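You operate a simulated robot arm through the tools that you are given. There is no shell and no other tool. Be economical: measure what you need, move in short steps, check, and stop when the job is done.

Carry out the task below with a simulated two-armed robot. There is one attempt and no reset: what you move stays moved.

JOB
Open the repair shoe, lift out the heel block and dust the toe.
Fine: Draw the strap right open, draw the block, which grips the heel, into the parts tray, rub the dust off with the buffing pad and put the pad on the green mat. The other hand holds the shoe still. Drop, tip and break nothing, tools too, and nip no finger. What is to be rubbed or washed off counts as gone when no trace of it is left.

It is judged by the outcome, as a careful person would: the job done as asked, and still so three seconds after it is handed in. It fails if anything else is knocked over, pushed out of place, dropped, spilled or broken.

ROBOT AND FRAMES
Two 7-joint arms with two-finger parallel grippers on one trunk, on a base that drives. Base frame: it is fixed to the floor where the robot stands at the start and does not move with it; the origin is under the middle of the robot, x ahead of it, y to its left, z up; the surface under the hand at the start is at about z = 850. Units: mm, rad, N and s.
The left shoulder is at the start at [70, 163, 1145], the right one opposite. With the tool pointing down near the work surface each hand reaches from about 400 to 880 mm from the robot's upright axis, wherever it stands, measured 20 degrees to its own side. Places, roughly: green mat top [500, 200, 900]; shoe heel [500, -100, 900]; something [500, -200, 900]; tray [500, -600, 900]. Payload 3.43 kg a hand.
The tool frame of a hand sits at the grasp point between the pads (the TCP): z along the fingers, y along the line on which they close. The tips reach 34 mm beyond it. The gripper opens to 128 mm. The fingers are 24 mm wide and 12 mm thick; the gripper's body (48 by 130 mm) begins 96 mm behind the TCP.
Orientation is told as [roll, pitch, yaw] about the base's x, y, z axes, in that order, counted from this pose: with the fingers straight down and closing along the base's y, the tool's x points along the base's -x, its y along +y and its z along -z.

CONTROLS
- The arms move only by the tool drive_tool. It takes "left_increments", "right_increments" or both (then of equal length, played together; a hand with none holds still); each is a list of rows, each a list of 3 entries, a list of its own where there are three numbers: the shift along the tool's x, y, z in units of 30 mm (1.0 is 30 mm), then the turn, a rotation vector about the tool's x, y, z in units of 5 degrees (1.0 is 5 degrees), then the opening, from 0 (shut) to 1 (fully open). In form: [[[tx, ty, tz], [rx, ry, rz], hand], ...]. A call has 1 to 8 rows; each row shifts and turns the commanded pose from where the row before left it, along the tool's axes as they then stand. A call with a number of a shift or a turn outside -1 to 1 is refused whole. A row lasts 0.2 s, in which the tool goes at most 50 mm and 0.15 rad; a call with a longer step from one row to the next is refused whole, and so is a gripper value outside its range. A pose out of reach is approached as far as the arm can. The call stops where the force on the tool passes 40 N (or 10 N more than at its start, if that is more) or the arm is blocked; 0.2 s more then pass. Each finger travels about 153 mm/s and halts on what it meets, pressing with about 43 N; the grip force reading is that of the motor and also rises with nothing between the fingers. The clock runs only during rows and for 0.2 s after the last one: add rows that do not move to give the fingers time. The reply holds the time, the measured pose of the TCP, the force on the tool along the base axes, the opening and the grip force, in the units named above and with some noise, with the torque about the TCP (base axes, N m) and any sound that the robot's microphone picked up.
- Cameras (640 x 400 px; columns grow to the right, rows downward): "scene" is now at [114.1, -41, 1370.6]; the picture's right is [-0.43, -0.90, 0.00], its down [-0.56, 0.26, -0.79] and it looks along [0.71, -0.33, -0.62] (base axes); focal length 214 px, centre (320, 200). "left" rides on the left gripper at [76, 11, -160] in its tool frame; the picture's right is [-0.15, 0.99, 0.00], its down [-0.88, -0.13, -0.46] and it looks along [-0.45, -0.07, 0.89] (tool axes); focal length 234 px, centre (320, 200). "right" rides on the right gripper at [76, -11, -160] in its tool frame; the picture's right is [0.15, 0.99, 0.00], its down [-0.88, 0.13, -0.46] and it looks along [-0.45, 0.07, 0.89] (tool axes); focal length 234 px, centre (320, 200). There is no depth. A picture from a camera that has moved, and an enlarged one, comes with that camera's place and axes in the base frame and with its lens. The place of the scene camera against the robot may be out by one fixed shift of up to 18 mm in any direction.
- grab_frame(camera): a new picture of that camera. No time passes.
- slide_trunk(by): slides the trunk up (or, below 0, down) by that many mm; the arms and the scene camera ride with it, the base frame stays. It gives what a move gives, with no picture.
- drive_base(legs): drives the robot by 1 to 6 legs, each [ahead, left, turn to the left] in mm, mm and rad, along the robot's own axes; the way and the turn of a leg run together, so that a leg with both is an arc; at most 1500 mm and 3.142 rad a leg. The arms and the cameras ride along, it lands a little off, and it stops where it bumps. It gives what a move gives.
- pan_tilt(pan, tilt): turns the head with the scene camera to pan (to the left, within 1.501 rad either way) and tilt (down, from -0.506 to 1.204), counted from straight ahead of the robot. It gives what a move gives.
- inspect(camera, box): a new picture of the part [left, top, right, bottom] of that camera's present view, enlarged. No time passes.
- sign_off(): hands the job in; it is judged then, once.

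Work in short steps. Places have to be worked out from the pictures, the camera data and where the tool is seen: move nearer, look again, correct. Check each grasp and each placing, and mend what went wrong. You have 120 turns and 92 pictures in all, those below and enlarged ones among them. Open the grippers and draw the arms clear of the work before you hand the job in, unless the task says otherwise; then end with one line.

The tools are called as a command line: name --argument value ..., lists and objects as JSON in quotes. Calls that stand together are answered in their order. drive_tool: Moves the arms, as the interface text tells. Its arguments: {"type":"object","properties":{"left_increments":{"type":"array","items":{"type":"array"}},"right_increments":{"type":"array","items":{"type":"array"}}},"required":[]} The other tools are called the same way: slide_trunk (by) slides the trunk up or down; drive_base (legs) drives the base; pan_tilt (pan, tilt) turns the head that bears the scene camera; grab_frame (camera) takes a picture; inspect (camera, box) takes an enlarged picture of a part of a camera's view; sign_off () hands the job in.

At the start:

```text
clock: 0.0
left_position: [520.7, 3.2, 1226.8]
left_orientation: [0.001, 0.0, 0.002]
left_force: [0.4, 0.6, -0.4]
left_wrist_torque: [0.0, -0.04, 0.03]
left_finger_gap: 127.5
left_finger_force: 0.1
right_position: [513.0, -507.8, 1223.5]
right_orientation: [0.002, 0.001, 0.0]
right_force: [-0.5, -0.1, 0.8]
right_wrist_torque: [0.0, 0.01, 0.01]
right_finger_gap: 128.0
right_finger_force: 0.1
trunk travel left (down, up): [-625.0, 315.0]
robot x, y, heading: [-1.6, 1.1, 0.003]
head pan, tilt: [-0.44, 0.667]
```

scene: 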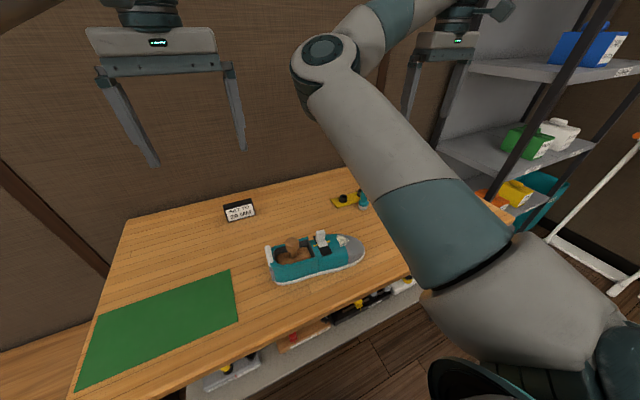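
right: 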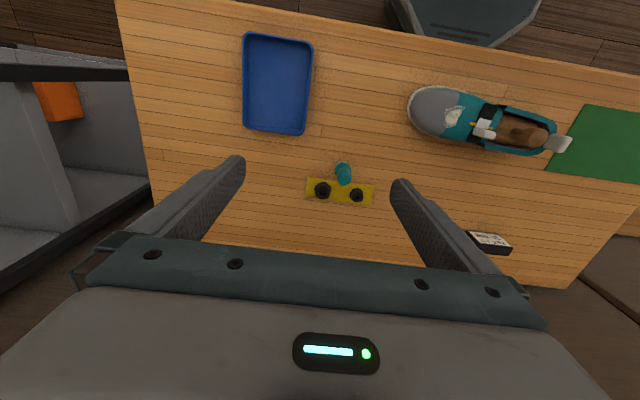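
left: 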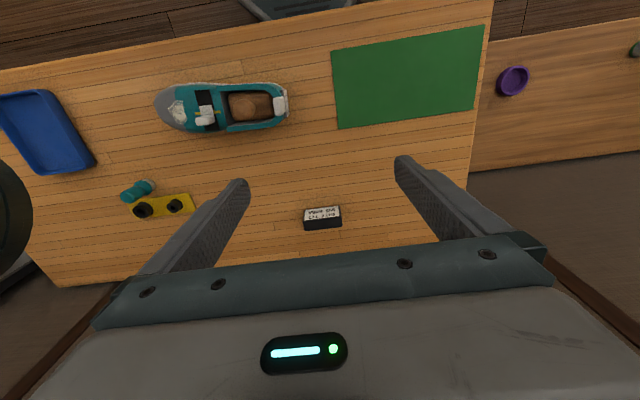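

I see a shoe with its toe to the right (-y) and its heel to the left, a yellow holder with a small teal pad behind it, and a blue tray. I'll zoom in on the shoe and pad.

inspect --camera "right" --box '[390, 60, 590, 185]'

inspect --camera "left" --box '[100, 60, 300, 230]'

inspect --camera "scene" --box '[220, 170, 380, 290]'

```text
3.20 times, centred on (490, 122) of right
camera zoom: at [436.8, -519.3, 1383.1], right [-0.15, 0.99, 0.0], down [0.88, 0.13, 0.46], along [0.45, 0.07, -0.89], focal length 749 px, centre (-224, 448)
```

zoom: 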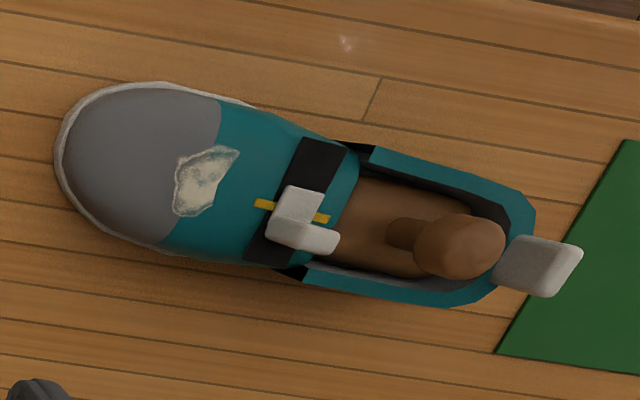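

```text
2.35 times, centred on (200, 145) of left
camera zoom: at [445.6, 14.9, 1386.0], right [0.15, 0.99, 0.0], down [0.88, -0.13, 0.46], along [0.45, -0.07, -0.89], focal length 551 px, centre (602, 329)
```

zoom: 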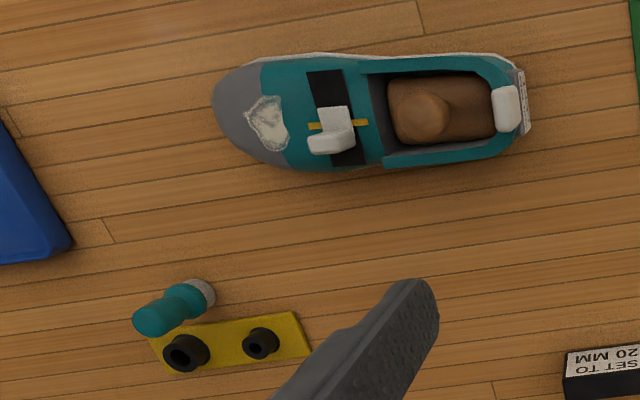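

```text
3.33 times, centred on (300, 230) of scene
camera zoom: at [114.1, -41.0, 1370.6], right [-0.43, -0.9, 0.0], down [-0.56, 0.26, -0.79], along [0.71, -0.33, -0.62], focal length 715 px, centre (387, 100)
```

zoom: 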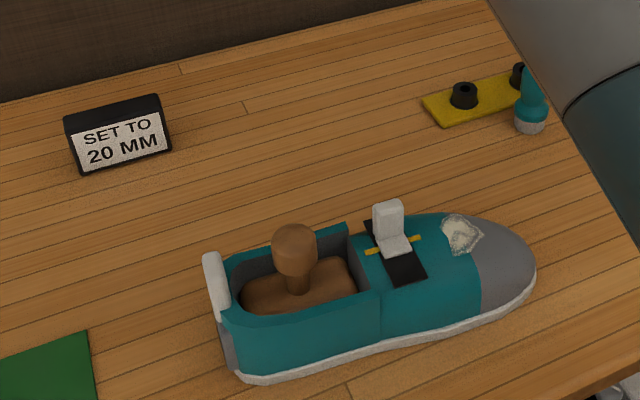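

The knob of the heel block triangulates to about [470,-126,950]. I'll bring the left hand over the shoe and the right hand towards the pad for closer looks.

drive_tool --left_increments '[[[0.4, -0.4, 0.8], [0, 0, 0], 1], [[0.4, -0.4, 0.8], [0, 0, 0], 1], [[0.4, -0.4, 0.8], [0, 0, 0], 1], [[0.4, -0.4, 0.8], [0, 0, 0], 1], [[0.4, -0.4, 0.8], [0, 0, 0], 1]]' --right_increments '[[[0, 0.4, 0.8], [0, 0, 0], 1], [[0, 0.4, 0.8], [0, 0, 0], 1], [[0, 0.4, 0.8], [0, 0, 0], 1], [[0, 0.4, 0.8], [0, 0, 0], 1], [[0, 0.4, 0.8], [0, 0, 0], 1]]'

grab_frame --camera "left"

grab_frame --camera "right"

```text
clock: 0.9
left_position: [487.4, -30.6, 1152.6]
left_orientation: [0.004, 0.0, 0.016]
left_force: [-8.5, 29.3, -0.8]
left_wrist_torque: [-3.0, -0.96, -0.94]
left_finger_gap: 111.1
left_finger_force: 0.0
right_position: [513.7, -472.6, 1146.3]
right_orientation: [0.001, -0.001, -0.007]
right_force: [0.2, 0.1, 0.4]
right_wrist_torque: [0.0, 0.03, 0.0]
right_finger_gap: 127.9
right_finger_force: 0.0
trunk travel left (down, up): [-625.0, 315.0]
robot x, y, heading: [-2.0, -2.0, 0.004]
head pan, tilt: [-0.44, 0.667]
stopped in row 4 (left hand): the force on the tool passed its limit at 54 N (the readings are from after the stop); the commanded pose is now the measured one
```

```text
85 pictures are left
camera left: at [411.6, -20.9, 1310.0], right [0.13, 0.99, 0.01], down [0.88, -0.12, 0.46], along [0.45, -0.05, -0.89], focal length 234 px, centre (320, 200)
```

left: 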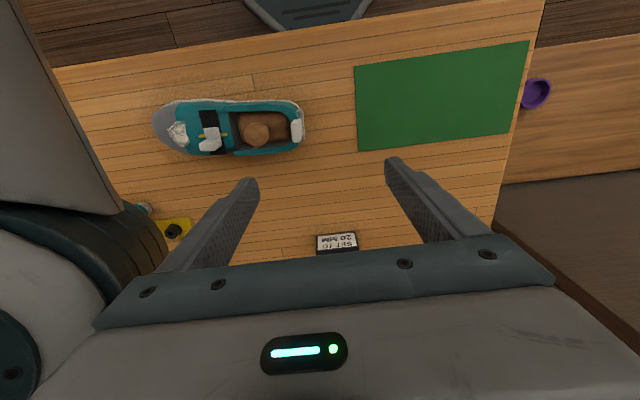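

```text
84 pictures are left
camera right: at [438.1, -484.0, 1306.7], right [-0.14, 0.99, 0.0], down [0.88, 0.12, 0.46], along [0.45, 0.07, -0.89], focal length 234 px, centre (320, 200)
```

right: 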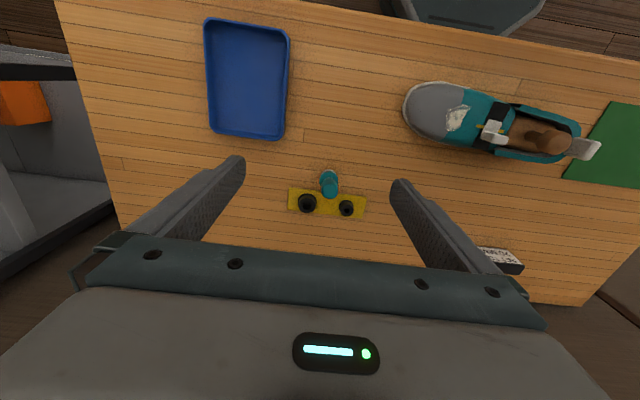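

The left hand touched the right arm's forearm. I'll back the left hand off and look at the whole scene.

drive_tool --left_increments '[[[0, 1, 0], [0, 0, 0], 1], [[0, 1, 0], [0, 0, 0], 1], [[0, 1, 0], [0, 0, 0], 1]]'

grab_frame --camera "scene"

```text
clock: 1.7
left_position: [483.7, 57.2, 1150.1]
left_orientation: [0.001, -0.001, 0.018]
left_force: [-0.1, -0.3, 0.5]
left_wrist_torque: [-0.03, 0.01, 0.01]
left_finger_gap: 128.1
left_finger_force: 0.1
right_position: [515.1, -469.3, 1149.4]
right_orientation: [-0.001, -0.003, -0.004]
right_force: [0.7, 0.1, -0.1]
right_wrist_torque: [-0.04, -0.03, 0.0]
right_finger_gap: 127.9
right_finger_force: 0.1
trunk travel left (down, up): [-625.0, 315.0]
robot x, y, heading: [2.7, 2.3, 0.003]
head pan, tilt: [-0.44, 0.667]
```

```text
83 pictures are left
camera scene: at [113.7, -39.6, 1370.8], right [-0.43, -0.9, 0.0], down [-0.56, 0.26, -0.79], along [0.71, -0.34, -0.62], focal length 214 px, centre (320, 200)
```

scene: 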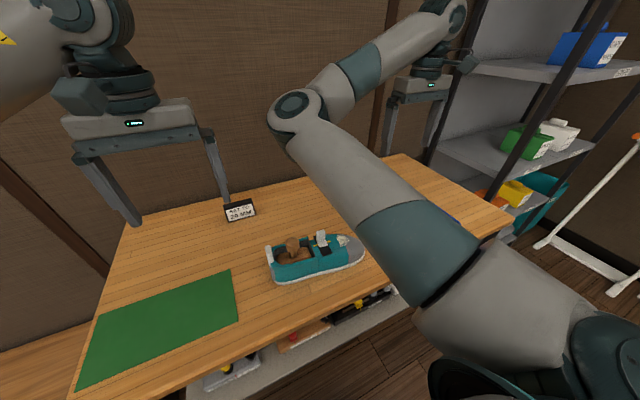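

The right arm's elbow bulges inward because that hand is far out to the right. I'll bring the right hand over the shoe while the left stays outside, and see where the elbow goes.

drive_tool --right_increments '[[[0.35, 1, 0], [0, 0, 0], 1], [[0.35, 1, 0], [0, 0, 0], 1], [[0.35, 1, 0], [0, 0, 0], 1], [[0.35, 1, 0], [0, 0, 0], 1], [[0.35, 1, 0.3], [0, 0, 0], 1], [[0.35, 1, 0.3], [0, 0, 0], 1], [[0.35, 1, 0.3], [0, 0, 0], 1]]' --left_increments '[[[0, 1, 0], [0, 0, 0], 1], [[0, 1, 0], [0, 0, 0], 1], [[0, 1, 0], [0, 0, 0], 1], [[0, 1, 0], [0, 0, 0], 1], [[0, 1, 0], [0, 0, 0], 1], [[0, 0, 0], [0, 0, 0], 1], [[0, 0, 0], [0, 0, 0], 1]]'

grab_frame --camera "scene"

grab_frame --camera "right"

```text
clock: 3.3
left_position: [486.8, 209.3, 1151.7]
left_orientation: [0.004, -0.001, 0.016]
left_force: [0.0, 0.1, -0.1]
left_wrist_torque: [0.0, -0.03, 0.0]
left_finger_gap: 128.1
left_finger_force: 0.1
right_position: [435.3, -392.7, 1122.6]
right_orientation: [0.001, -0.002, -0.004]
right_force: [0.3, -0.2, 0.0]
right_wrist_torque: [-0.05, -0.01, -0.01]
right_finger_gap: 127.8
right_finger_force: 0.1
right hand out of reach, approached as far as the arm can: row 3, 4, 5, 6, 7
trunk travel left (down, up): [-625.0, 315.0]
robot x, y, heading: [-1.1, 1.9, -0.001]
head pan, tilt: [-0.44, 0.667]
```

```text
82 pictures are left
camera scene: at [113.8, -40.4, 1370.7], right [-0.43, -0.9, 0.0], down [-0.56, 0.26, -0.79], along [0.71, -0.33, -0.62], focal length 214 px, centre (320, 200)
```

scene: 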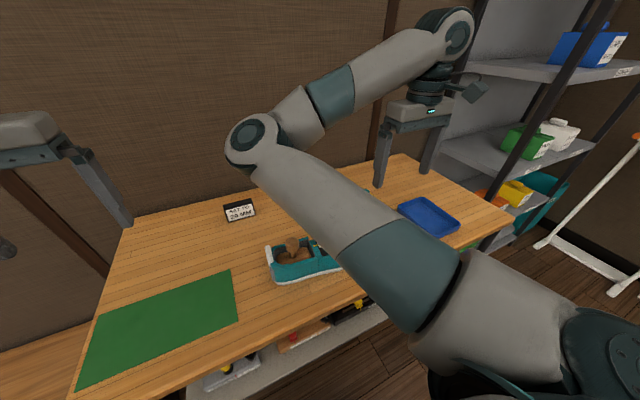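

```text
81 pictures are left
camera right: at [358.3, -404.3, 1283.8], right [-0.14, 0.99, 0.0], down [0.88, 0.13, 0.46], along [0.45, 0.07, -0.89], focal length 234 px, centre (320, 200)
```

right: 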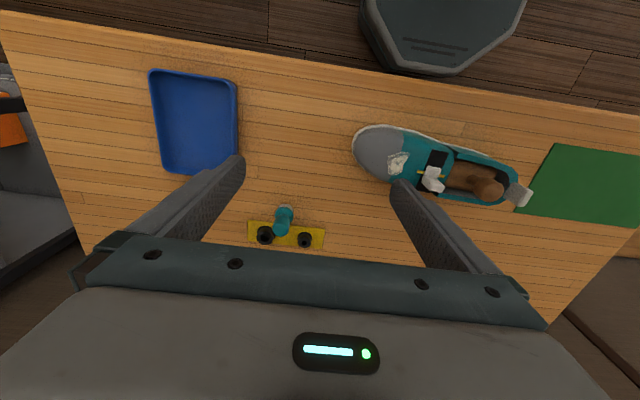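

The right hand can't come nearer to the axis in this posture, so I'll back the base off by about 190 mm. That puts the whole work area at mid-reach for both hands.

drive_base --legs '[[-190, 0, 0]]'

drive_tool --right_increments '[[[-1, 0.7, 0], [0, 0, 0], 1], [[-1, 0.7, 0], [0, 0, 0], 1], [[-1, 0.7, 0], [0, 0, 0], 1], [[-1, 0.7, 0], [0, 0, 0], 1], [[-1, 0.7, 0.3], [0, 0, 0], 1]]'

grab_frame --camera "scene"

```text
clock: 4.8
left_position: [305.7, 206.9, 1150.8]
left_orientation: [0.003, -0.002, 0.015]
left_force: [-1.2, -0.1, -0.4]
left_wrist_torque: [0.01, 0.0, -0.01]
left_finger_gap: 127.8
left_finger_force: 0.1
right_position: [251.6, -394.3, 1124.0]
right_orientation: [0.001, -0.001, -0.008]
right_force: [0.5, 0.1, 0.3]
right_wrist_torque: [0.0, -0.01, 0.01]
right_finger_gap: 128.1
right_finger_force: 0.1
trunk travel left (down, up): [-625.0, 315.0]
robot x, y, heading: [-182.6, 3.0, -0.005]
head pan, tilt: [-0.44, 0.667]
```

```text
clock: 6.0
left_position: [306.7, 206.6, 1150.0]
left_orientation: [0.003, -0.002, 0.014]
left_force: [0.2, 1.0, 0.1]
left_wrist_torque: [-0.01, 0.02, -0.02]
left_finger_gap: 128.3
left_finger_force: 0.1
right_position: [412.7, -375.7, 1116.6]
right_orientation: [0.002, 0.0, -0.006]
right_force: [-0.3, 0.2, 0.2]
right_wrist_torque: [-0.01, -0.02, -0.03]
right_finger_gap: 128.0
right_finger_force: 0.1
right hand out of reach, approached as far as the arm can: row 1, 2, 3, 4, 5
trunk travel left (down, up): [-625.0, 315.0]
robot x, y, heading: [-181.8, 2.5, -0.003]
head pan, tilt: [-0.44, 0.667]
```

```text
80 pictures are left
camera scene: at [-67.1, -41.0, 1370.6], right [-0.43, -0.9, 0.0], down [-0.56, 0.27, -0.78], along [0.71, -0.34, -0.62], focal length 214 px, centre (320, 200)
```

scene: 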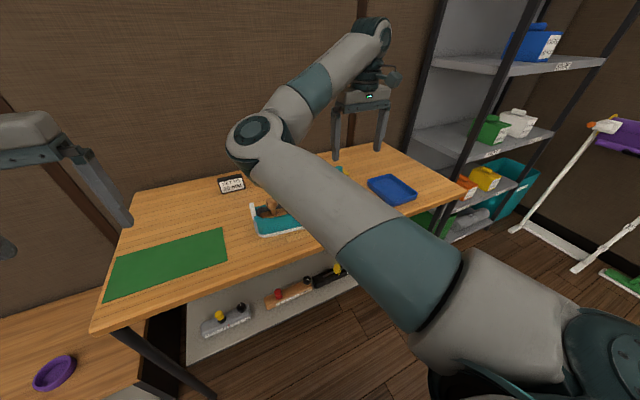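

The limit seems to be a joint, not distance. I'll test whether yawing the hand frees leftward motion.

drive_tool --right_increments '[[[0, 0, 0], [0, 0, -1], 1], [[0, 0, 0], [0, 0, -1], 1], [[0, 0, 0], [0, 0, -1], 1], [[0, 0, 0], [0, 0, -1], 1], [[0, 0, 0], [0, 0, -1], 1], [[-0.5, 0.5, 0], [0, 0, -1], 1], [[-0.5, 0.5, 0], [0, 0, -1], 1], [[-0.5, 0.5, 0], [0, 0, -1], 1]]'

grab_frame --camera "scene"

```text
clock: 7.8
left_position: [305.2, 205.5, 1150.4]
left_orientation: [0.003, 0.0, 0.014]
left_force: [0.2, 0.1, 0.1]
left_wrist_torque: [0.04, -0.01, -0.02]
left_finger_gap: 127.7
left_finger_force: 0.0
right_position: [457.7, -364.4, 1120.1]
right_orientation: [0.002, -0.002, 0.694]
right_force: [-0.2, 0.6, -0.8]
right_wrist_torque: [0.05, -0.03, 0.01]
right_finger_gap: 127.9
right_finger_force: 0.0
right hand out of reach, approached as far as the arm can: row 6, 7, 8
trunk travel left (down, up): [-625.0, 315.0]
robot x, y, heading: [-180.3, -1.2, -0.006]
head pan, tilt: [-0.44, 0.667]
```

```text
79 pictures are left
camera scene: at [-67.4, -41.9, 1370.6], right [-0.43, -0.9, 0.0], down [-0.56, 0.27, -0.78], along [0.71, -0.34, -0.62], focal length 214 px, centre (320, 200)
```

scene: 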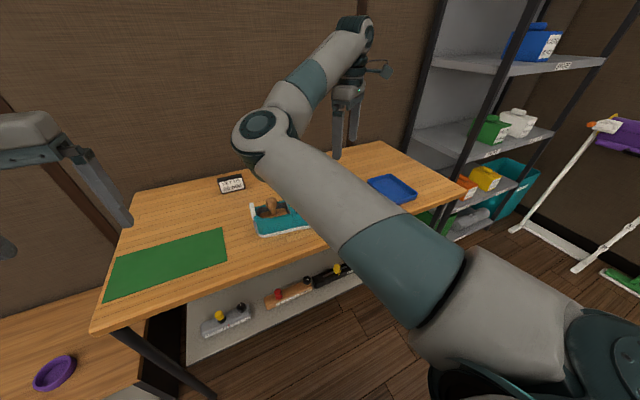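

Yaw isn't the limit, so the elbow is stuck in a sideways fold. I'll raise the trunk and lower the right hand by as much, so the arm hangs and the elbow gets more freedom.

slide_trunk --by 200

drive_tool --right_increments '[[[0, 0, 1], [0, 0, 0.5], 1], [[0, 0, 1], [0, 0, 0.5], 1], [[0, 0, 1], [0, 0, 0.5], 1], [[0, 0, 1], [0, 0, 0.5], 1], [[0, 0, 1], [0, 0, 0.5], 1], [[0, 0, 1], [0, 0, 0.5], 1], [[0, 0, 1], [0, 0, 0.5], 1], [[0, 0, 1], [0, 0, 0.5], 1]]'

drive_tool --right_increments '[[[0, 0.5, 0], [0, 0, 0.5], 1], [[0, 0.5, 0], [0, 0, 0.5], 1], [[0, 0.5, 0], [0, 0, 0.5], 1], [[0, 0.5, 0], [0, 0, 0.5], 1]]'

grab_frame --camera "scene"

```text
clock: 10.0
left_position: [305.1, 206.1, 1351.0]
left_orientation: [0.004, -0.001, 0.013]
left_force: [0.1, -0.2, -0.3]
left_wrist_torque: [-0.01, 0.02, 0.02]
left_finger_gap: 128.0
left_finger_force: 0.0
right_position: [457.2, -364.8, 1321.0]
right_orientation: [0.002, 0.0, 0.692]
right_force: [0.4, 0.3, 0.5]
right_wrist_torque: [-0.02, -0.01, 0.01]
right_finger_gap: 127.7
right_finger_force: 0.0
trunk travel left (down, up): [-825.0, 115.0]
robot x, y, heading: [-182.1, -1.7, -0.002]
head pan, tilt: [-0.44, 0.667]
```

```text
clock: 11.8
left_position: [307.1, 205.8, 1350.2]
left_orientation: [0.003, -0.001, 0.014]
left_force: [-0.4, -0.5, 0.0]
left_wrist_torque: [-0.01, 0.0, 0.0]
left_finger_gap: 128.2
left_finger_force: 0.2
right_position: [456.1, -362.7, 1080.9]
right_orientation: [0.003, -0.001, 0.34]
right_force: [0.3, -0.2, -0.1]
right_wrist_torque: [0.0, -0.02, 0.01]
right_finger_gap: 128.0
right_finger_force: 0.0
trunk travel left (down, up): [-825.0, 115.0]
robot x, y, heading: [-184.9, 4.7, -0.004]
head pan, tilt: [-0.44, 0.667]
```

```text
clock: 12.8
left_position: [305.5, 207.1, 1350.0]
left_orientation: [0.003, -0.004, 0.014]
left_force: [-0.7, 0.3, 0.1]
left_wrist_torque: [0.0, 0.0, 0.01]
left_finger_gap: 127.9
left_finger_force: 0.1
right_position: [459.8, -331.4, 1073.8]
right_orientation: [0.0, 0.0, 0.165]
right_force: [-0.4, 0.8, 0.3]
right_wrist_torque: [0.02, -0.03, -0.03]
right_finger_gap: 128.2
right_finger_force: 0.2
right hand out of reach, approached as far as the arm can: row 2, 3, 4
trunk travel left (down, up): [-825.0, 115.0]
robot x, y, heading: [-179.4, -1.2, -0.005]
head pan, tilt: [-0.44, 0.667]
```

```text
78 pictures are left
camera scene: at [-67.7, -40.7, 1570.6], right [-0.43, -0.9, 0.0], down [-0.56, 0.27, -0.79], along [0.71, -0.34, -0.62], focal length 214 px, centre (320, 200)
```

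scene: 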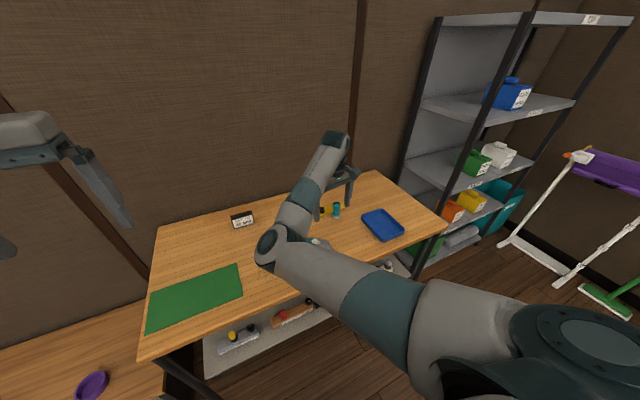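

Still limited, with the elbow tucked inward. I'll look at the left arm's posture for comparison.

pan_tilt --pan 0.6 --tilt 0.6

grab_frame --camera "scene"

```text
clock: 14.1
left_position: [305.0, 206.9, 1351.1]
left_orientation: [0.002, -0.002, 0.015]
left_force: [0.2, -0.4, -0.6]
left_wrist_torque: [-0.01, 0.03, -0.01]
left_finger_gap: 128.1
left_finger_force: 0.1
right_position: [458.3, -331.6, 1074.0]
right_orientation: [0.001, 0.001, 0.168]
right_force: [0.9, 0.4, 0.2]
right_wrist_torque: [-0.01, 0.0, -0.01]
right_finger_gap: 128.0
right_finger_force: 0.1
trunk travel left (down, up): [-825.0, 115.0]
robot x, y, heading: [-181.5, 0.9, -0.008]
head pan, tilt: [0.6, 0.6]
```

```text
77 pictures are left
camera scene: at [-72.4, 45.6, 1576.5], right [0.56, -0.83, 0.0], down [-0.47, -0.32, -0.82], along [0.68, 0.46, -0.57], focal length 214 px, centre (320, 200)
```

scene: 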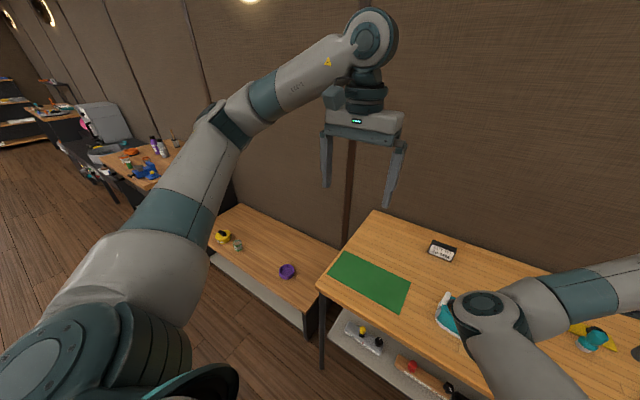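

The left arm is in the natural elbow-out posture, but the right elbow is folded inward. I'll try to flip it by rolling the right hand so its fingers point left, which wants the forearm on the right side.

drive_tool --right_increments '[[[0, 0, -0.5], [-1, 0, 0], 1], [[0, 0, -0.5], [-1, 0, 0], 1], [[0, 0, -0.5], [-1, 0, 0], 1], [[0, 0, 0], [-1, 0, 0], 1], [[0, 0, 0], [-1, 0, 0], 1], [[0, 0, 0], [-1, 0, 0], 1], [[0, 0, 0], [-1, 0, 0], 1], [[0, 0, 0], [-1, 0, 0], 1]]'

drive_tool --right_increments '[[[0, 0, 0], [-1, 0, 0], 1], [[0, 0, 0], [-1, 0, 0], 1], [[0, 0, 0], [-1, 0, 0], 1], [[0, 0, 0], [-1, 0, 0], 1], [[0, 0, 0], [-1, 0, 0], 1], [[0, 0, 0], [-1, 0, 0], 1], [[0, 0, 0], [-1, 0, 0], 1], [[0, 0, 0], [-1, 0, 0], 1]]'

pan_tilt --pan -0.3 --tilt 0.7

grab_frame --camera "scene"

```text
clock: 15.9
left_position: [304.6, 206.9, 1351.3]
left_orientation: [0.004, -0.003, 0.014]
left_force: [0.7, -0.7, 0.2]
left_wrist_torque: [0.01, 0.0, 0.02]
left_finger_gap: 128.1
left_finger_force: 0.0
right_position: [458.7, -333.4, 1118.5]
right_orientation: [0.702, -0.003, 0.168]
right_force: [-0.2, -0.8, -0.2]
right_wrist_torque: [0.02, 0.0, 0.0]
right_finger_gap: 128.0
right_finger_force: 0.0
trunk travel left (down, up): [-825.0, 115.0]
robot x, y, heading: [-185.3, 0.3, -0.003]
head pan, tilt: [0.6, 0.6]
```

```text
clock: 17.7
left_position: [306.6, 207.2, 1350.8]
left_orientation: [0.002, -0.002, 0.016]
left_force: [0.2, -0.1, 0.1]
left_wrist_torque: [-0.02, 0.0, 0.02]
left_finger_gap: 128.2
left_finger_force: 0.0
right_position: [458.0, -329.3, 1119.1]
right_orientation: [1.259, -0.004, 0.163]
right_force: [0.0, 0.4, -0.1]
right_wrist_torque: [0.04, -0.01, -0.01]
right_finger_gap: 127.7
right_finger_force: 0.0
right hand out of reach, approached as far as the arm can: row 7, 8
trunk travel left (down, up): [-825.0, 115.0]
robot x, y, heading: [-183.0, -3.3, -0.0]
head pan, tilt: [0.6, 0.6]
```

```text
clock: 18.9
left_position: [305.2, 207.6, 1350.7]
left_orientation: [0.003, -0.001, 0.014]
left_force: [-0.6, -0.7, 0.2]
left_wrist_torque: [0.0, -0.02, 0.02]
left_finger_gap: 128.3
left_finger_force: 0.1
right_position: [457.6, -330.0, 1118.5]
right_orientation: [1.258, -0.003, 0.163]
right_force: [-0.1, 0.1, -0.4]
right_wrist_torque: [0.04, -0.01, -0.01]
right_finger_gap: 128.0
right_finger_force: 0.1
trunk travel left (down, up): [-825.0, 115.0]
robot x, y, heading: [-183.3, 0.6, -0.002]
head pan, tilt: [-0.3, 0.7]
```

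```text
76 pictures are left
camera scene: at [-64.5, -29.4, 1567.9], right [-0.3, -0.95, 0.0], down [-0.61, 0.19, -0.76], along [0.73, -0.23, -0.64], focal length 214 px, centre (320, 200)
```

scene: 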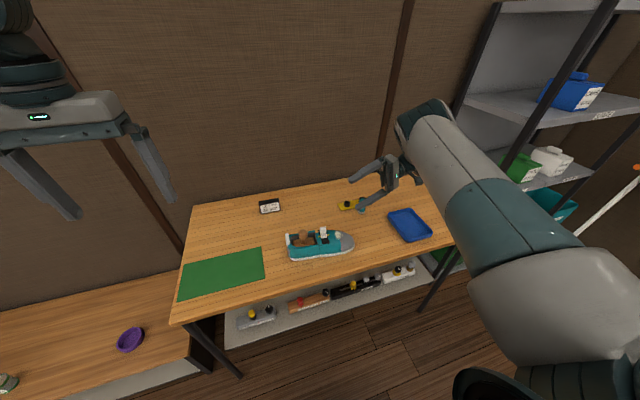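

The elbow is now out to the right. I'll move left a little and roll the hand back to pointing down.

drive_tool --right_increments '[[[0, 0.3, 1], [0, 0, 0], 1], [[0, 0.3, 1], [0, 0, 0], 1], [[0, 0.3, 1], [0, 0, 0], 1], [[0, 0, 0], [1, 0, 0], 1], [[0, 0, 0], [1, 0, 0], 1], [[0, 0, 0], [1, 0, 0], 1], [[0, 0, 0], [1, 0, 0], 1], [[0, 0, 0], [1, 0, 0], 1]]'

drive_tool --right_increments '[[[0, 0, 0], [1, 0, 0], 1], [[0, 0, 0], [1, 0, 0], 1], [[0, 0, 0], [1, 0, 0], 1], [[0, 0, 0], [1, 0, 0], 1], [[0, 0, 0], [1, 0, 0], 1], [[0, 0, 0], [1, 0, 0], 1], [[0, 0, 0], [1, 0, 0], 1], [[0, 0, 0], [1, 0, 0], 1]]'

grab_frame --camera "scene"

grab_frame --camera "right"

```text
clock: 20.7
left_position: [306.2, 208.3, 1351.3]
left_orientation: [0.003, -0.002, 0.013]
left_force: [0.3, 0.4, 0.1]
left_wrist_torque: [0.02, 0.02, 0.0]
left_finger_gap: 128.1
left_finger_force: 0.1
right_position: [446.4, -239.5, 1116.3]
right_orientation: [0.819, -0.004, 0.162]
right_force: [-0.5, 0.5, 0.3]
right_wrist_torque: [0.0, -0.05, -0.04]
right_finger_gap: 128.0
right_finger_force: 0.0
trunk travel left (down, up): [-825.0, 115.0]
robot x, y, heading: [-179.3, -3.3, -0.001]
head pan, tilt: [-0.3, 0.7]
```

```text
clock: 22.5
left_position: [305.3, 207.5, 1351.6]
left_orientation: [0.003, -0.001, 0.015]
left_force: [0.0, 0.9, 0.4]
left_wrist_torque: [-0.01, 0.0, -0.02]
left_finger_gap: 128.0
left_finger_force: 0.2
right_position: [443.1, -244.3, 1113.4]
right_orientation: [0.126, 0.004, 0.154]
right_force: [0.9, 0.3, -0.3]
right_wrist_torque: [-0.03, 0.04, -0.05]
right_finger_gap: 127.8
right_finger_force: 0.2
trunk travel left (down, up): [-825.0, 115.0]
robot x, y, heading: [-184.6, 0.1, -0.006]
head pan, tilt: [-0.3, 0.7]
```

```text
75 pictures are left
camera scene: at [-65.0, -29.4, 1567.9], right [-0.3, -0.95, 0.0], down [-0.61, 0.19, -0.77], along [0.73, -0.23, -0.64], focal length 214 px, centre (320, 200)
```

scene: 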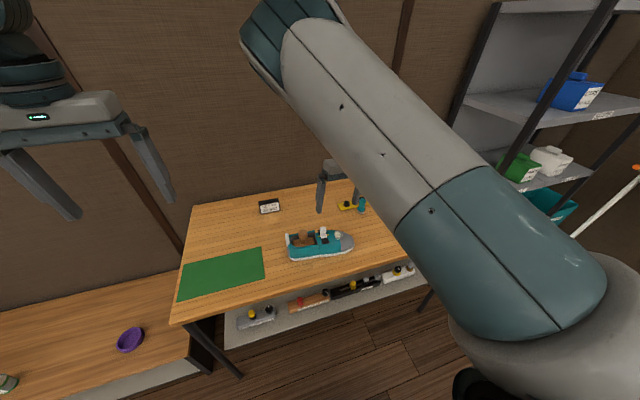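

```text
74 pictures are left
camera right: at [372.3, -286.4, 1271.3], right [-0.29, 0.95, 0.12], down [0.86, 0.21, 0.47], along [0.42, 0.24, -0.88], focal length 234 px, centre (320, 200)
```

right: 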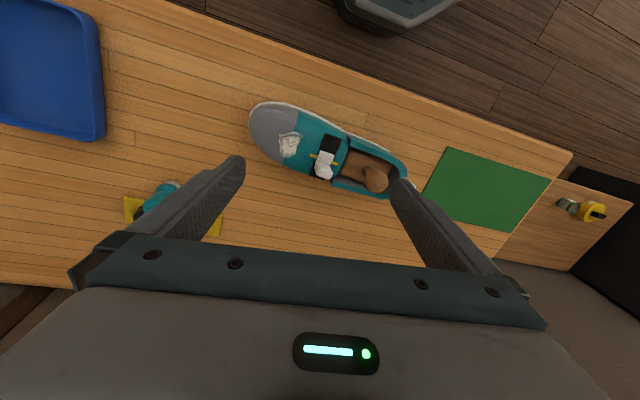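

The flip worked. I'll level the hand and move nearer to inspect the strap.

drive_tool --right_increments '[[[0.2, 0.3, 0.3], [0.72, 0, 0.88], 1], [[0.2, 0.3, 0.3], [0.72, 0, 0.88], 1], [[0.2, 0.4, 0.6], [0, 0, 0], 1], [[0.2, 0.4, 0.6], [0, 0, 0], 1], [[0.2, 0.4, 0.6], [0, 0, 0], 1]]'

grab_frame --camera "right"

```text
clock: 23.7
left_position: [306.4, 206.6, 1350.3]
left_orientation: [0.004, -0.002, 0.013]
left_force: [-0.2, -0.2, 0.2]
left_wrist_torque: [0.0, -0.03, 0.0]
left_finger_gap: 128.2
left_finger_force: 0.0
right_position: [446.8, -258.0, 1042.6]
right_orientation: [0.001, 0.007, 0.008]
right_force: [-0.2, -0.3, -0.5]
right_wrist_torque: [0.02, 0.0, -0.01]
right_finger_gap: 128.3
right_finger_force: 0.1
right hand out of reach, approached as far as the arm can: row 1, 2, 3, 4, 5
trunk travel left (down, up): [-825.0, 115.0]
robot x, y, heading: [-181.7, 1.4, -0.006]
head pan, tilt: [-0.3, 0.7]
```

```text
73 pictures are left
camera right: at [372.3, -270.8, 1204.8], right [-0.16, 0.99, 0.0], down [0.88, 0.14, 0.45], along [0.44, 0.07, -0.89], focal length 234 px, centre (320, 200)
```

right: 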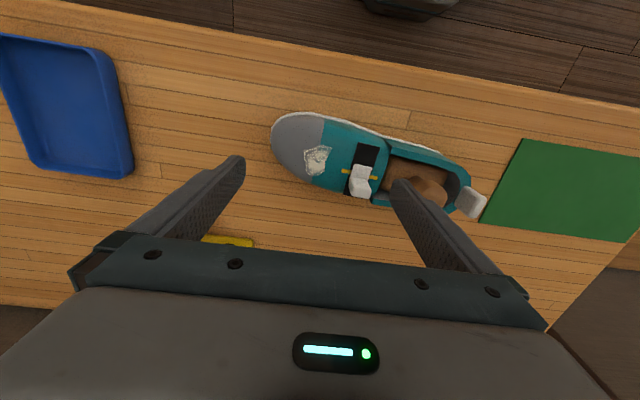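

It's limited again at yaw 0. I'll test with a positive yaw of about 25° while moving left.

drive_tool --right_increments '[[[0, 0, -1], [0, 0, -1], 1], [[0, 0, -1], [0, 0, -1], 1], [[0, 0, 0], [0, 0, -1], 1], [[0, 0, 0], [0, 0, -1], 1], [[0, 0, 0], [0, 0, -1], 1], [[0, 1, 0], [0, 0, 0], 1], [[0, 1, 0], [0, 0, 0], 1], [[0, 1, 0], [0, 0, 0], 1]]'

grab_frame --camera "scene"

```text
clock: 25.5
left_position: [304.8, 205.6, 1351.5]
left_orientation: [0.004, -0.003, 0.013]
left_force: [-0.1, -0.9, -0.3]
left_wrist_torque: [-0.01, 0.0, 0.02]
left_finger_gap: 127.9
left_finger_force: 0.0
right_position: [448.8, -261.0, 1106.2]
right_orientation: [0.007, 0.003, 0.437]
right_force: [0.0, -1.0, 0.3]
right_wrist_torque: [0.02, 0.02, -0.02]
right_finger_gap: 127.9
right_finger_force: 0.1
right hand out of reach, approached as far as the arm can: row 6, 7, 8
trunk travel left (down, up): [-825.0, 115.0]
robot x, y, heading: [-181.3, 1.2, -0.005]
head pan, tilt: [-0.3, 0.7]
```

```text
72 pictures are left
camera scene: at [-64.7, -29.5, 1567.9], right [-0.3, -0.95, 0.0], down [-0.61, 0.19, -0.76], along [0.73, -0.23, -0.64], focal length 214 px, centre (320, 200)
```

scene: 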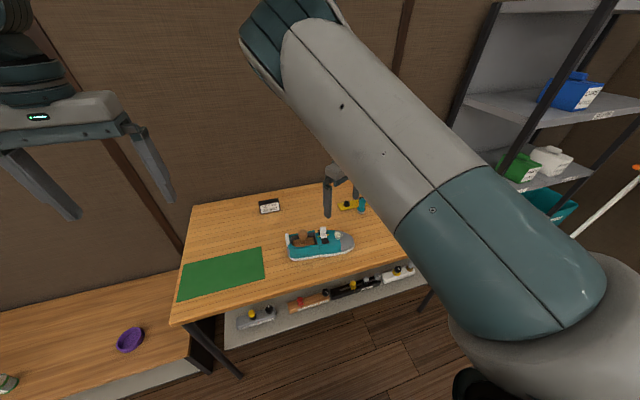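

The elbow is up but still inward. I'll roll the fingers left again, move well left while rolled, and only then unroll, to get the elbow truly outward.

drive_tool --right_increments '[[[0, 0, -1], [-1, 0, 0.6], 1], [[0, 0, -1], [-1, 0, 0.6], 1], [[0, 0, 0], [-1, 0, 0.6], 1], [[0, 0, 0], [-1, 0, 0.6], 1], [[0, 0, 0], [-1, 0, 0.6], 1], [[0, 0, 0], [-1, 0, 0.6], 1], [[0, 0, 0], [-1, 0, 0], 1], [[0, 0, 0], [-1, 0, 0], 1]]'

drive_tool --right_increments '[[[0, 0, 0], [-1, 0, 0], 1], [[0, 0, 0], [-1, 0, 0], 1], [[0, 0, 0], [-1, 0, 0], 1], [[0, 0, 0], [-1, 0, 0], 1], [[0, 0, 0], [-1, 0, 0], 1], [[0, 0, 0], [-1, 0, 0], 1], [[0, 0, 0], [-1, 0, 0], 1]]'

drive_tool --right_increments '[[[0, 0.2, 1], [0, 0, 0], 1], [[0, 0.2, 1], [0, 0, 0], 1], [[0, 0.2, 1], [0, 0, 0], 1], [[0, 0.2, 1], [0, 0, 0], 1], [[0, 0.2, 1], [0, 0, 0], 1]]'

grab_frame --camera "scene"

```text
clock: 27.3
left_position: [306.5, 205.9, 1349.4]
left_orientation: [0.003, -0.002, 0.013]
left_force: [0.0, -0.5, 0.1]
left_wrist_torque: [0.02, 0.0, -0.01]
left_finger_gap: 128.4
left_finger_force: 0.0
right_position: [450.9, -264.1, 1164.4]
right_orientation: [0.692, 0.088, 0.145]
right_force: [0.3, 0.1, 0.1]
right_wrist_torque: [-0.01, -0.01, -0.02]
right_finger_gap: 128.0
right_finger_force: 0.0
trunk travel left (down, up): [-825.0, 115.0]
robot x, y, heading: [-180.4, -0.1, 0.001]
head pan, tilt: [-0.3, 0.7]
```

```text
clock: 28.9
left_position: [305.8, 205.9, 1351.9]
left_orientation: [0.003, 0.0, 0.013]
left_force: [0.8, -0.7, 0.5]
left_wrist_torque: [0.04, -0.02, 0.02]
left_finger_gap: 127.8
left_finger_force: 0.0
right_position: [449.9, -264.3, 1164.0]
right_orientation: [1.301, 0.086, 0.145]
right_force: [0.4, 0.3, -1.0]
right_wrist_torque: [0.01, -0.02, -0.01]
right_finger_gap: 128.2
right_finger_force: 0.1
trunk travel left (down, up): [-825.0, 115.0]
robot x, y, heading: [-183.2, -4.5, -0.003]
head pan, tilt: [-0.3, 0.7]
```

```text
clock: 30.1
left_position: [305.8, 208.3, 1350.4]
left_orientation: [0.002, -0.001, 0.013]
left_force: [-0.6, -0.1, 0.6]
left_wrist_torque: [-0.08, 0.01, -0.03]
left_finger_gap: 127.8
left_finger_force: 0.1
right_position: [427.5, -108.3, 1151.9]
right_orientation: [1.298, 0.087, 0.143]
right_force: [0.0, -0.2, 0.3]
right_wrist_torque: [0.0, -0.01, 0.0]
right_finger_gap: 128.1
right_finger_force: 0.0
trunk travel left (down, up): [-825.0, 115.0]
robot x, y, heading: [-184.2, -3.8, -0.003]
head pan, tilt: [-0.3, 0.7]
```

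```text
71 pictures are left
camera scene: at [-64.8, -27.6, 1567.9], right [-0.3, -0.95, 0.0], down [-0.61, 0.19, -0.77], along [0.73, -0.23, -0.64], focal length 214 px, centre (320, 200)
```

scene: 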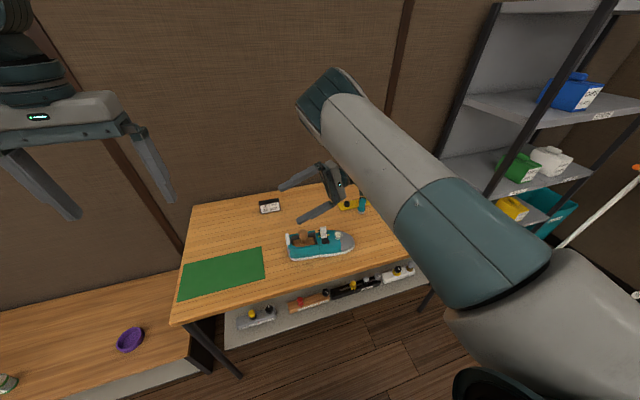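

The right wrist can't come further inward, so I'll turn the base left by about 0.3 rad. That puts the shoe in the right hand's 20–25° zone while the left hand reaches from its good elbow-out posture.

drive_base --legs '[[0, 40, 0.3]]'

drive_tool --right_increments '[[[0, 0, -1], [1, 0, 0], 1], [[0, 0, -1], [1, 0, 0], 1], [[0, 0, -1], [1, 0, 0], 1], [[0, 0, -1], [1, 0, 0], 1], [[0, 0, -1], [1, 0, 0], 1], [[0, 0, -1], [1, 0, 0], 1], [[0, 0, 0], [1, 0, 0], 1], [[0, 0, 0], [1, 0, 0], 1]]'

pan_tilt --pan -0.5 --tilt 0.8

grab_frame --camera "scene"

```text
clock: 31.4
left_position: [219.1, 379.1, 1350.1]
left_orientation: [0.005, -0.001, 0.311]
left_force: [1.0, 0.2, 0.4]
left_wrist_torque: [0.05, -0.01, 0.0]
left_finger_gap: 128.1
left_finger_force: 0.0
right_position: [428.5, 112.3, 1151.4]
right_orientation: [1.301, 0.087, 0.444]
right_force: [0.0, 0.0, 0.2]
right_wrist_torque: [-0.01, 0.02, 0.0]
right_finger_gap: 128.1
right_finger_force: 0.1
trunk travel left (down, up): [-825.0, 115.0]
robot x, y, heading: [-188.1, 37.7, 0.295]
head pan, tilt: [-0.3, 0.7]
```

```text
clock: 33.2
left_position: [216.6, 381.2, 1350.3]
left_orientation: [0.002, -0.002, 0.312]
left_force: [-0.1, -0.1, 0.2]
left_wrist_torque: [-0.04, -0.03, -0.01]
left_finger_gap: 128.1
left_finger_force: 0.0
right_position: [502.6, -23.1, 1235.7]
right_orientation: [0.598, 0.087, 0.443]
right_force: [-0.1, 0.3, 0.3]
right_wrist_torque: [-0.02, 0.01, 0.01]
right_finger_gap: 128.0
right_finger_force: 0.0
trunk travel left (down, up): [-825.0, 115.0]
robot x, y, heading: [-188.0, 35.1, 0.295]
head pan, tilt: [-0.3, 0.7]
```

```text
clock: 34.0
left_position: [218.2, 380.2, 1350.7]
left_orientation: [0.003, -0.003, 0.311]
left_force: [0.4, 0.5, -0.4]
left_wrist_torque: [0.01, -0.01, 0.01]
left_finger_gap: 128.2
left_finger_force: 0.0
right_position: [502.2, -24.2, 1236.2]
right_orientation: [0.601, 0.088, 0.443]
right_force: [-0.4, 0.8, -0.7]
right_wrist_torque: [-0.01, 0.0, 0.01]
right_finger_gap: 127.9
right_finger_force: 0.0
trunk travel left (down, up): [-825.0, 115.0]
robot x, y, heading: [-186.5, 40.9, 0.292]
head pan, tilt: [-0.499, 0.799]
```

```text
70 pictures are left
camera scene: at [-74.4, 33.0, 1559.7], right [-0.2, -0.98, 0.0], down [-0.7, 0.14, -0.7], along [0.68, -0.14, -0.72], focal length 214 px, centre (320, 200)
```

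scene: 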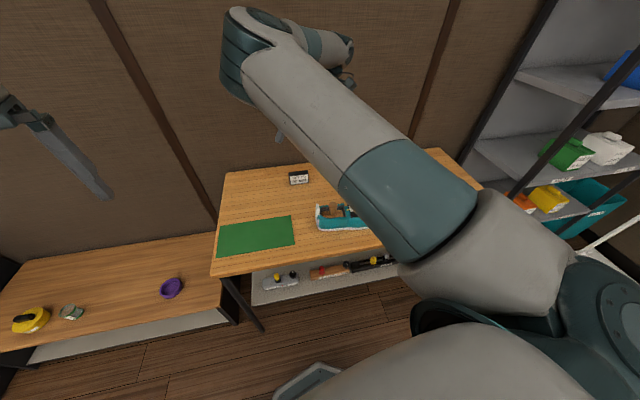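

Now I unroll the hand while moving right over the shoe.

drive_tool --right_increments '[[[0, -0.6, 0], [1, 0, 0], 1], [[0, -0.6, 0], [1, 0, 0], 1], [[0, -0.6, 0], [1, 0, 0], 1], [[0, -0.6, 0], [1, 0, 0], 1], [[0, -0.6, 0], [1, 0, 0], 1], [[0, -0.6, 0], [1, 0, 0.5], 1], [[0, -0.6, 0], [0.8, 0.5, 1], 1], [[0, 0, 0], [0, 0.5, 1], 1]]'

grab_frame --camera "right"

```text
clock: 35.8
left_position: [218.0, 379.5, 1349.6]
left_orientation: [0.003, -0.001, 0.31]
left_force: [0.0, -0.2, 0.1]
left_wrist_torque: [0.02, -0.02, -0.01]
left_finger_gap: 127.8
left_finger_force: 0.1
right_position: [547.8, -131.8, 1193.7]
right_orientation: [-0.021, 0.18, 0.224]
right_force: [-0.4, -0.8, 0.3]
right_wrist_torque: [0.04, 0.0, -0.02]
right_finger_gap: 128.2
right_finger_force: 0.0
trunk travel left (down, up): [-825.0, 115.0]
robot x, y, heading: [-189.4, 35.7, 0.293]
head pan, tilt: [-0.499, 0.799]
```

```text
69 pictures are left
camera right: at [505.3, -150.7, 1366.0], right [-0.36, 0.93, 0.01], down [0.89, 0.35, 0.29], along [0.26, 0.11, -0.96], focal length 234 px, centre (320, 200)
```

right: 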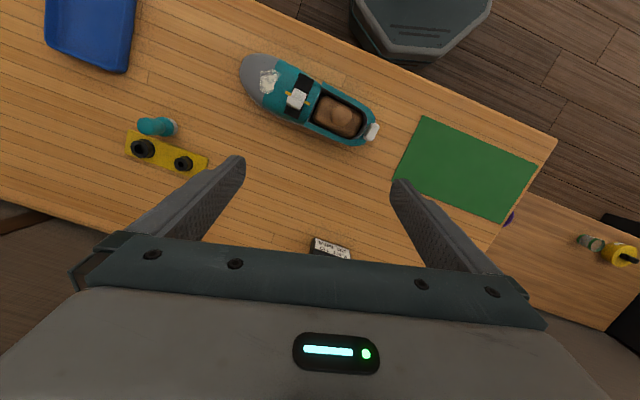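

The hand is free now. I'll remove the leftover pitch and yaw and go lower, nearer the robot, to see the shoe closely.

drive_tool --right_increments '[[[0.6, 0, 0.5], [0, -0.5, 0.6], 1], [[0.6, 0, 0.5], [0, -0.5, 0.6], 1], [[0.6, 0, 0.5], [0, -0.5, 0.6], 1], [[0.6, 0, 0.5], [0, -0.5, 0.6], 1], [[0.6, -0.3, 0.5], [0, 0, 0], 1], [[0.6, -0.3, 0.5], [0, 0, 0], 1], [[0.6, -0.3, 0.5], [0, 0, 0], 1]]'

grab_frame --camera "right"

```text
clock: 37.4
left_position: [217.4, 378.9, 1351.6]
left_orientation: [0.003, -0.002, 0.312]
left_force: [1.4, -0.9, 0.4]
left_wrist_torque: [0.04, -0.01, 0.01]
left_finger_gap: 127.9
left_finger_force: 0.0
right_position: [429.1, -188.9, 1099.7]
right_orientation: [-0.039, 0.0, 0.022]
right_force: [-0.2, -0.2, -0.5]
right_wrist_torque: [-0.02, 0.0, 0.0]
right_finger_gap: 127.6
right_finger_force: 0.0
right hand out of reach, approached as far as the arm can: row 4, 7
trunk travel left (down, up): [-825.0, 115.0]
robot x, y, heading: [-187.6, 40.0, 0.296]
head pan, tilt: [-0.499, 0.799]
```

```text
68 pictures are left
camera right: at [352.5, -195.1, 1259.8], right [-0.17, 0.99, -0.04], down [0.88, 0.17, 0.45], along [0.45, 0.04, -0.89], focal length 234 px, centre (320, 200)
```

right: 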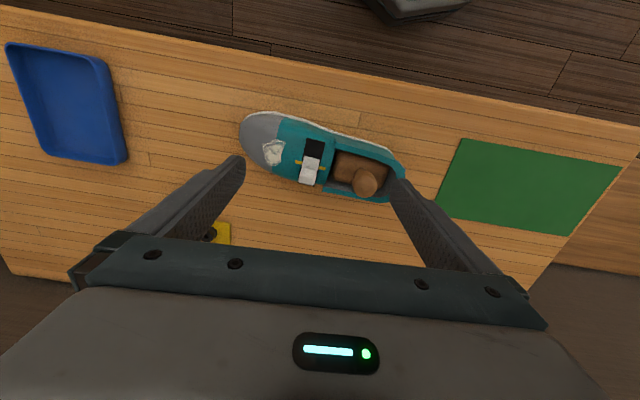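

inspect --camera "right" --box '[230, 100, 430, 225]'

inspect --camera "scene" --box '[290, 160, 400, 240]'

```text
3.20 times, centred on (330, 162) of right
camera zoom: at [352.5, -195.1, 1259.8], right [-0.17, 0.99, -0.04], down [0.88, 0.17, 0.45], along [0.45, 0.04, -0.89], focal length 749 px, centre (288, 320)
```

zoom: 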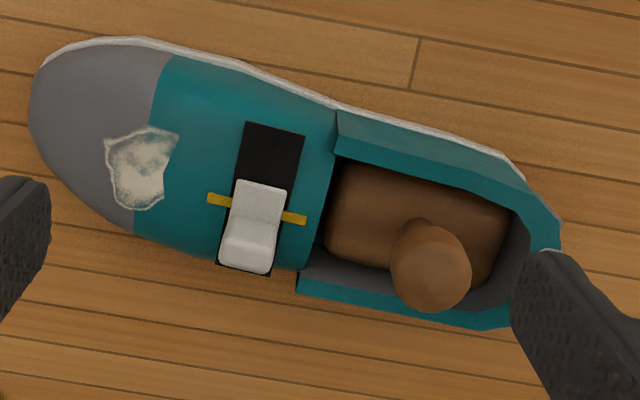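

```text
5.00 times, centred on (345, 200) of scene
camera zoom: at [-74.7, 32.7, 1559.7], right [-0.2, -0.98, 0.0], down [-0.7, 0.14, -0.7], along [0.68, -0.14, -0.72], focal length 1072 px, centre (195, 200)
```

zoom: 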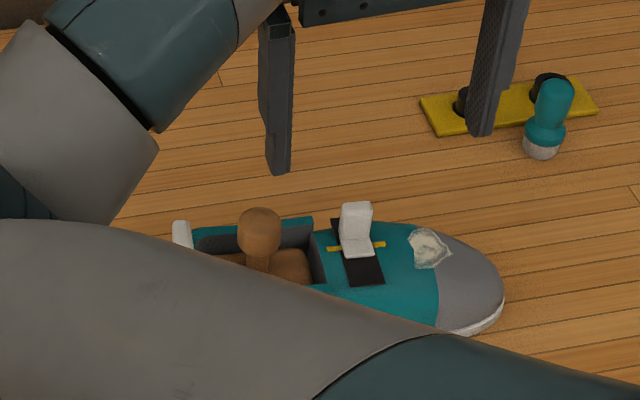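

The strap tab is a white slider at about [480,-205,940] on a black track running along x. Free track remains on the robot side, so opening means drawing it towards the robot. I'll bring the left hand in, tilted and coming from the heel side, to look at the heel.

drive_tool --left_increments '[[[-1, -0.7, 0.5], [0, 0, 0.9], 1], [[-1, -0.7, 0.5], [0, 0, 0.9], 1], [[-1, -0.8, 0.5], [0, 0, 0.9], 1], [[-1, -0.8, 0.5], [0, 0, 0.9], 1], [[-1, -0.8, 0.5], [0, 0, 0], 1], [[-0.8, -0.9, 0.5], [0, 0, 0], 1], [[-0.6, -0.9, 0.5], [0, 0, 0], 1], [[-0.6, -0.9, 0.5], [0, 0, 0], 1]]'

drive_tool --left_increments '[[[0, 0, 0.6], [1, 0, 0], 1], [[0, 0, 0.6], [1, 0, 0], 1], [[0, 0, 0.6], [1, 0, 0], 1], [[0, 0, 0.6], [1, 0, 0], 1], [[0, 0, 0.6], [1, 0, 0], 1], [[0, 0, 0], [1, 0, 0], 1], [[0, 0, 0], [1, 0, 0], 1], [[0, 0, 0], [1, 0, 0], 1]]'

grab_frame --camera "left"

```text
clock: 39.2
left_position: [443.7, 206.4, 1225.9]
left_orientation: [0.005, -0.001, -0.003]
left_force: [-0.2, 0.1, 0.8]
left_wrist_torque: [0.0, 0.0, -0.01]
left_finger_gap: 128.2
left_finger_force: 0.1
right_position: [429.5, -189.5, 1099.0]
right_orientation: [-0.037, 0.002, 0.019]
right_force: [0.5, 0.2, -0.7]
right_wrist_torque: [0.06, 0.02, 0.0]
right_finger_gap: 127.8
right_finger_force: 0.0
trunk travel left (down, up): [-825.0, 115.0]
robot x, y, heading: [-187.8, 33.6, 0.295]
head pan, tilt: [-0.499, 0.799]
```

```text
clock: 41.0
left_position: [440.6, 196.0, 1141.8]
left_orientation: [-0.697, 0.001, -0.001]
left_force: [-0.6, 0.1, 0.1]
left_wrist_torque: [0.0, 0.0, 0.0]
left_finger_gap: 127.8
left_finger_force: 0.1
right_position: [428.8, -187.4, 1099.7]
right_orientation: [-0.037, 0.0, 0.019]
right_force: [0.4, 1.3, 1.0]
right_wrist_torque: [0.03, 0.0, -0.03]
right_finger_gap: 128.0
right_finger_force: 0.0
trunk travel left (down, up): [-825.0, 115.0]
robot x, y, heading: [-184.1, 36.5, 0.295]
head pan, tilt: [-0.499, 0.799]
```

```text
65 pictures are left
camera left: at [365.4, 307.8, 1256.3], right [0.15, 0.76, -0.63], down [0.88, 0.19, 0.43], along [0.45, -0.62, -0.64], focal length 234 px, centre (320, 200)
```

left: 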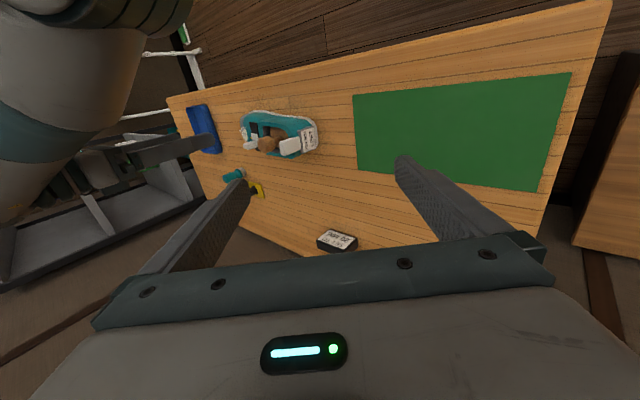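

I'll zoom on the heel from here.

inspect --camera "left" --box '[220, 90, 340, 180]'

```text
4.44 times, centred on (280, 135) of left
camera zoom: at [365.4, 307.8, 1256.3], right [0.15, 0.76, -0.63], down [0.88, 0.19, 0.43], along [0.45, -0.62, -0.64], focal length 1041 px, centre (498, 489)
```

zoom: 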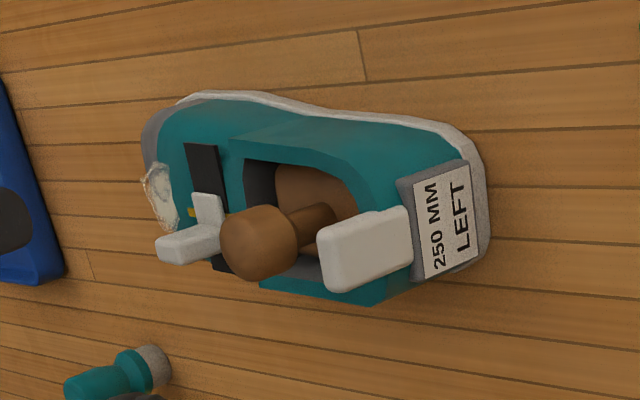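

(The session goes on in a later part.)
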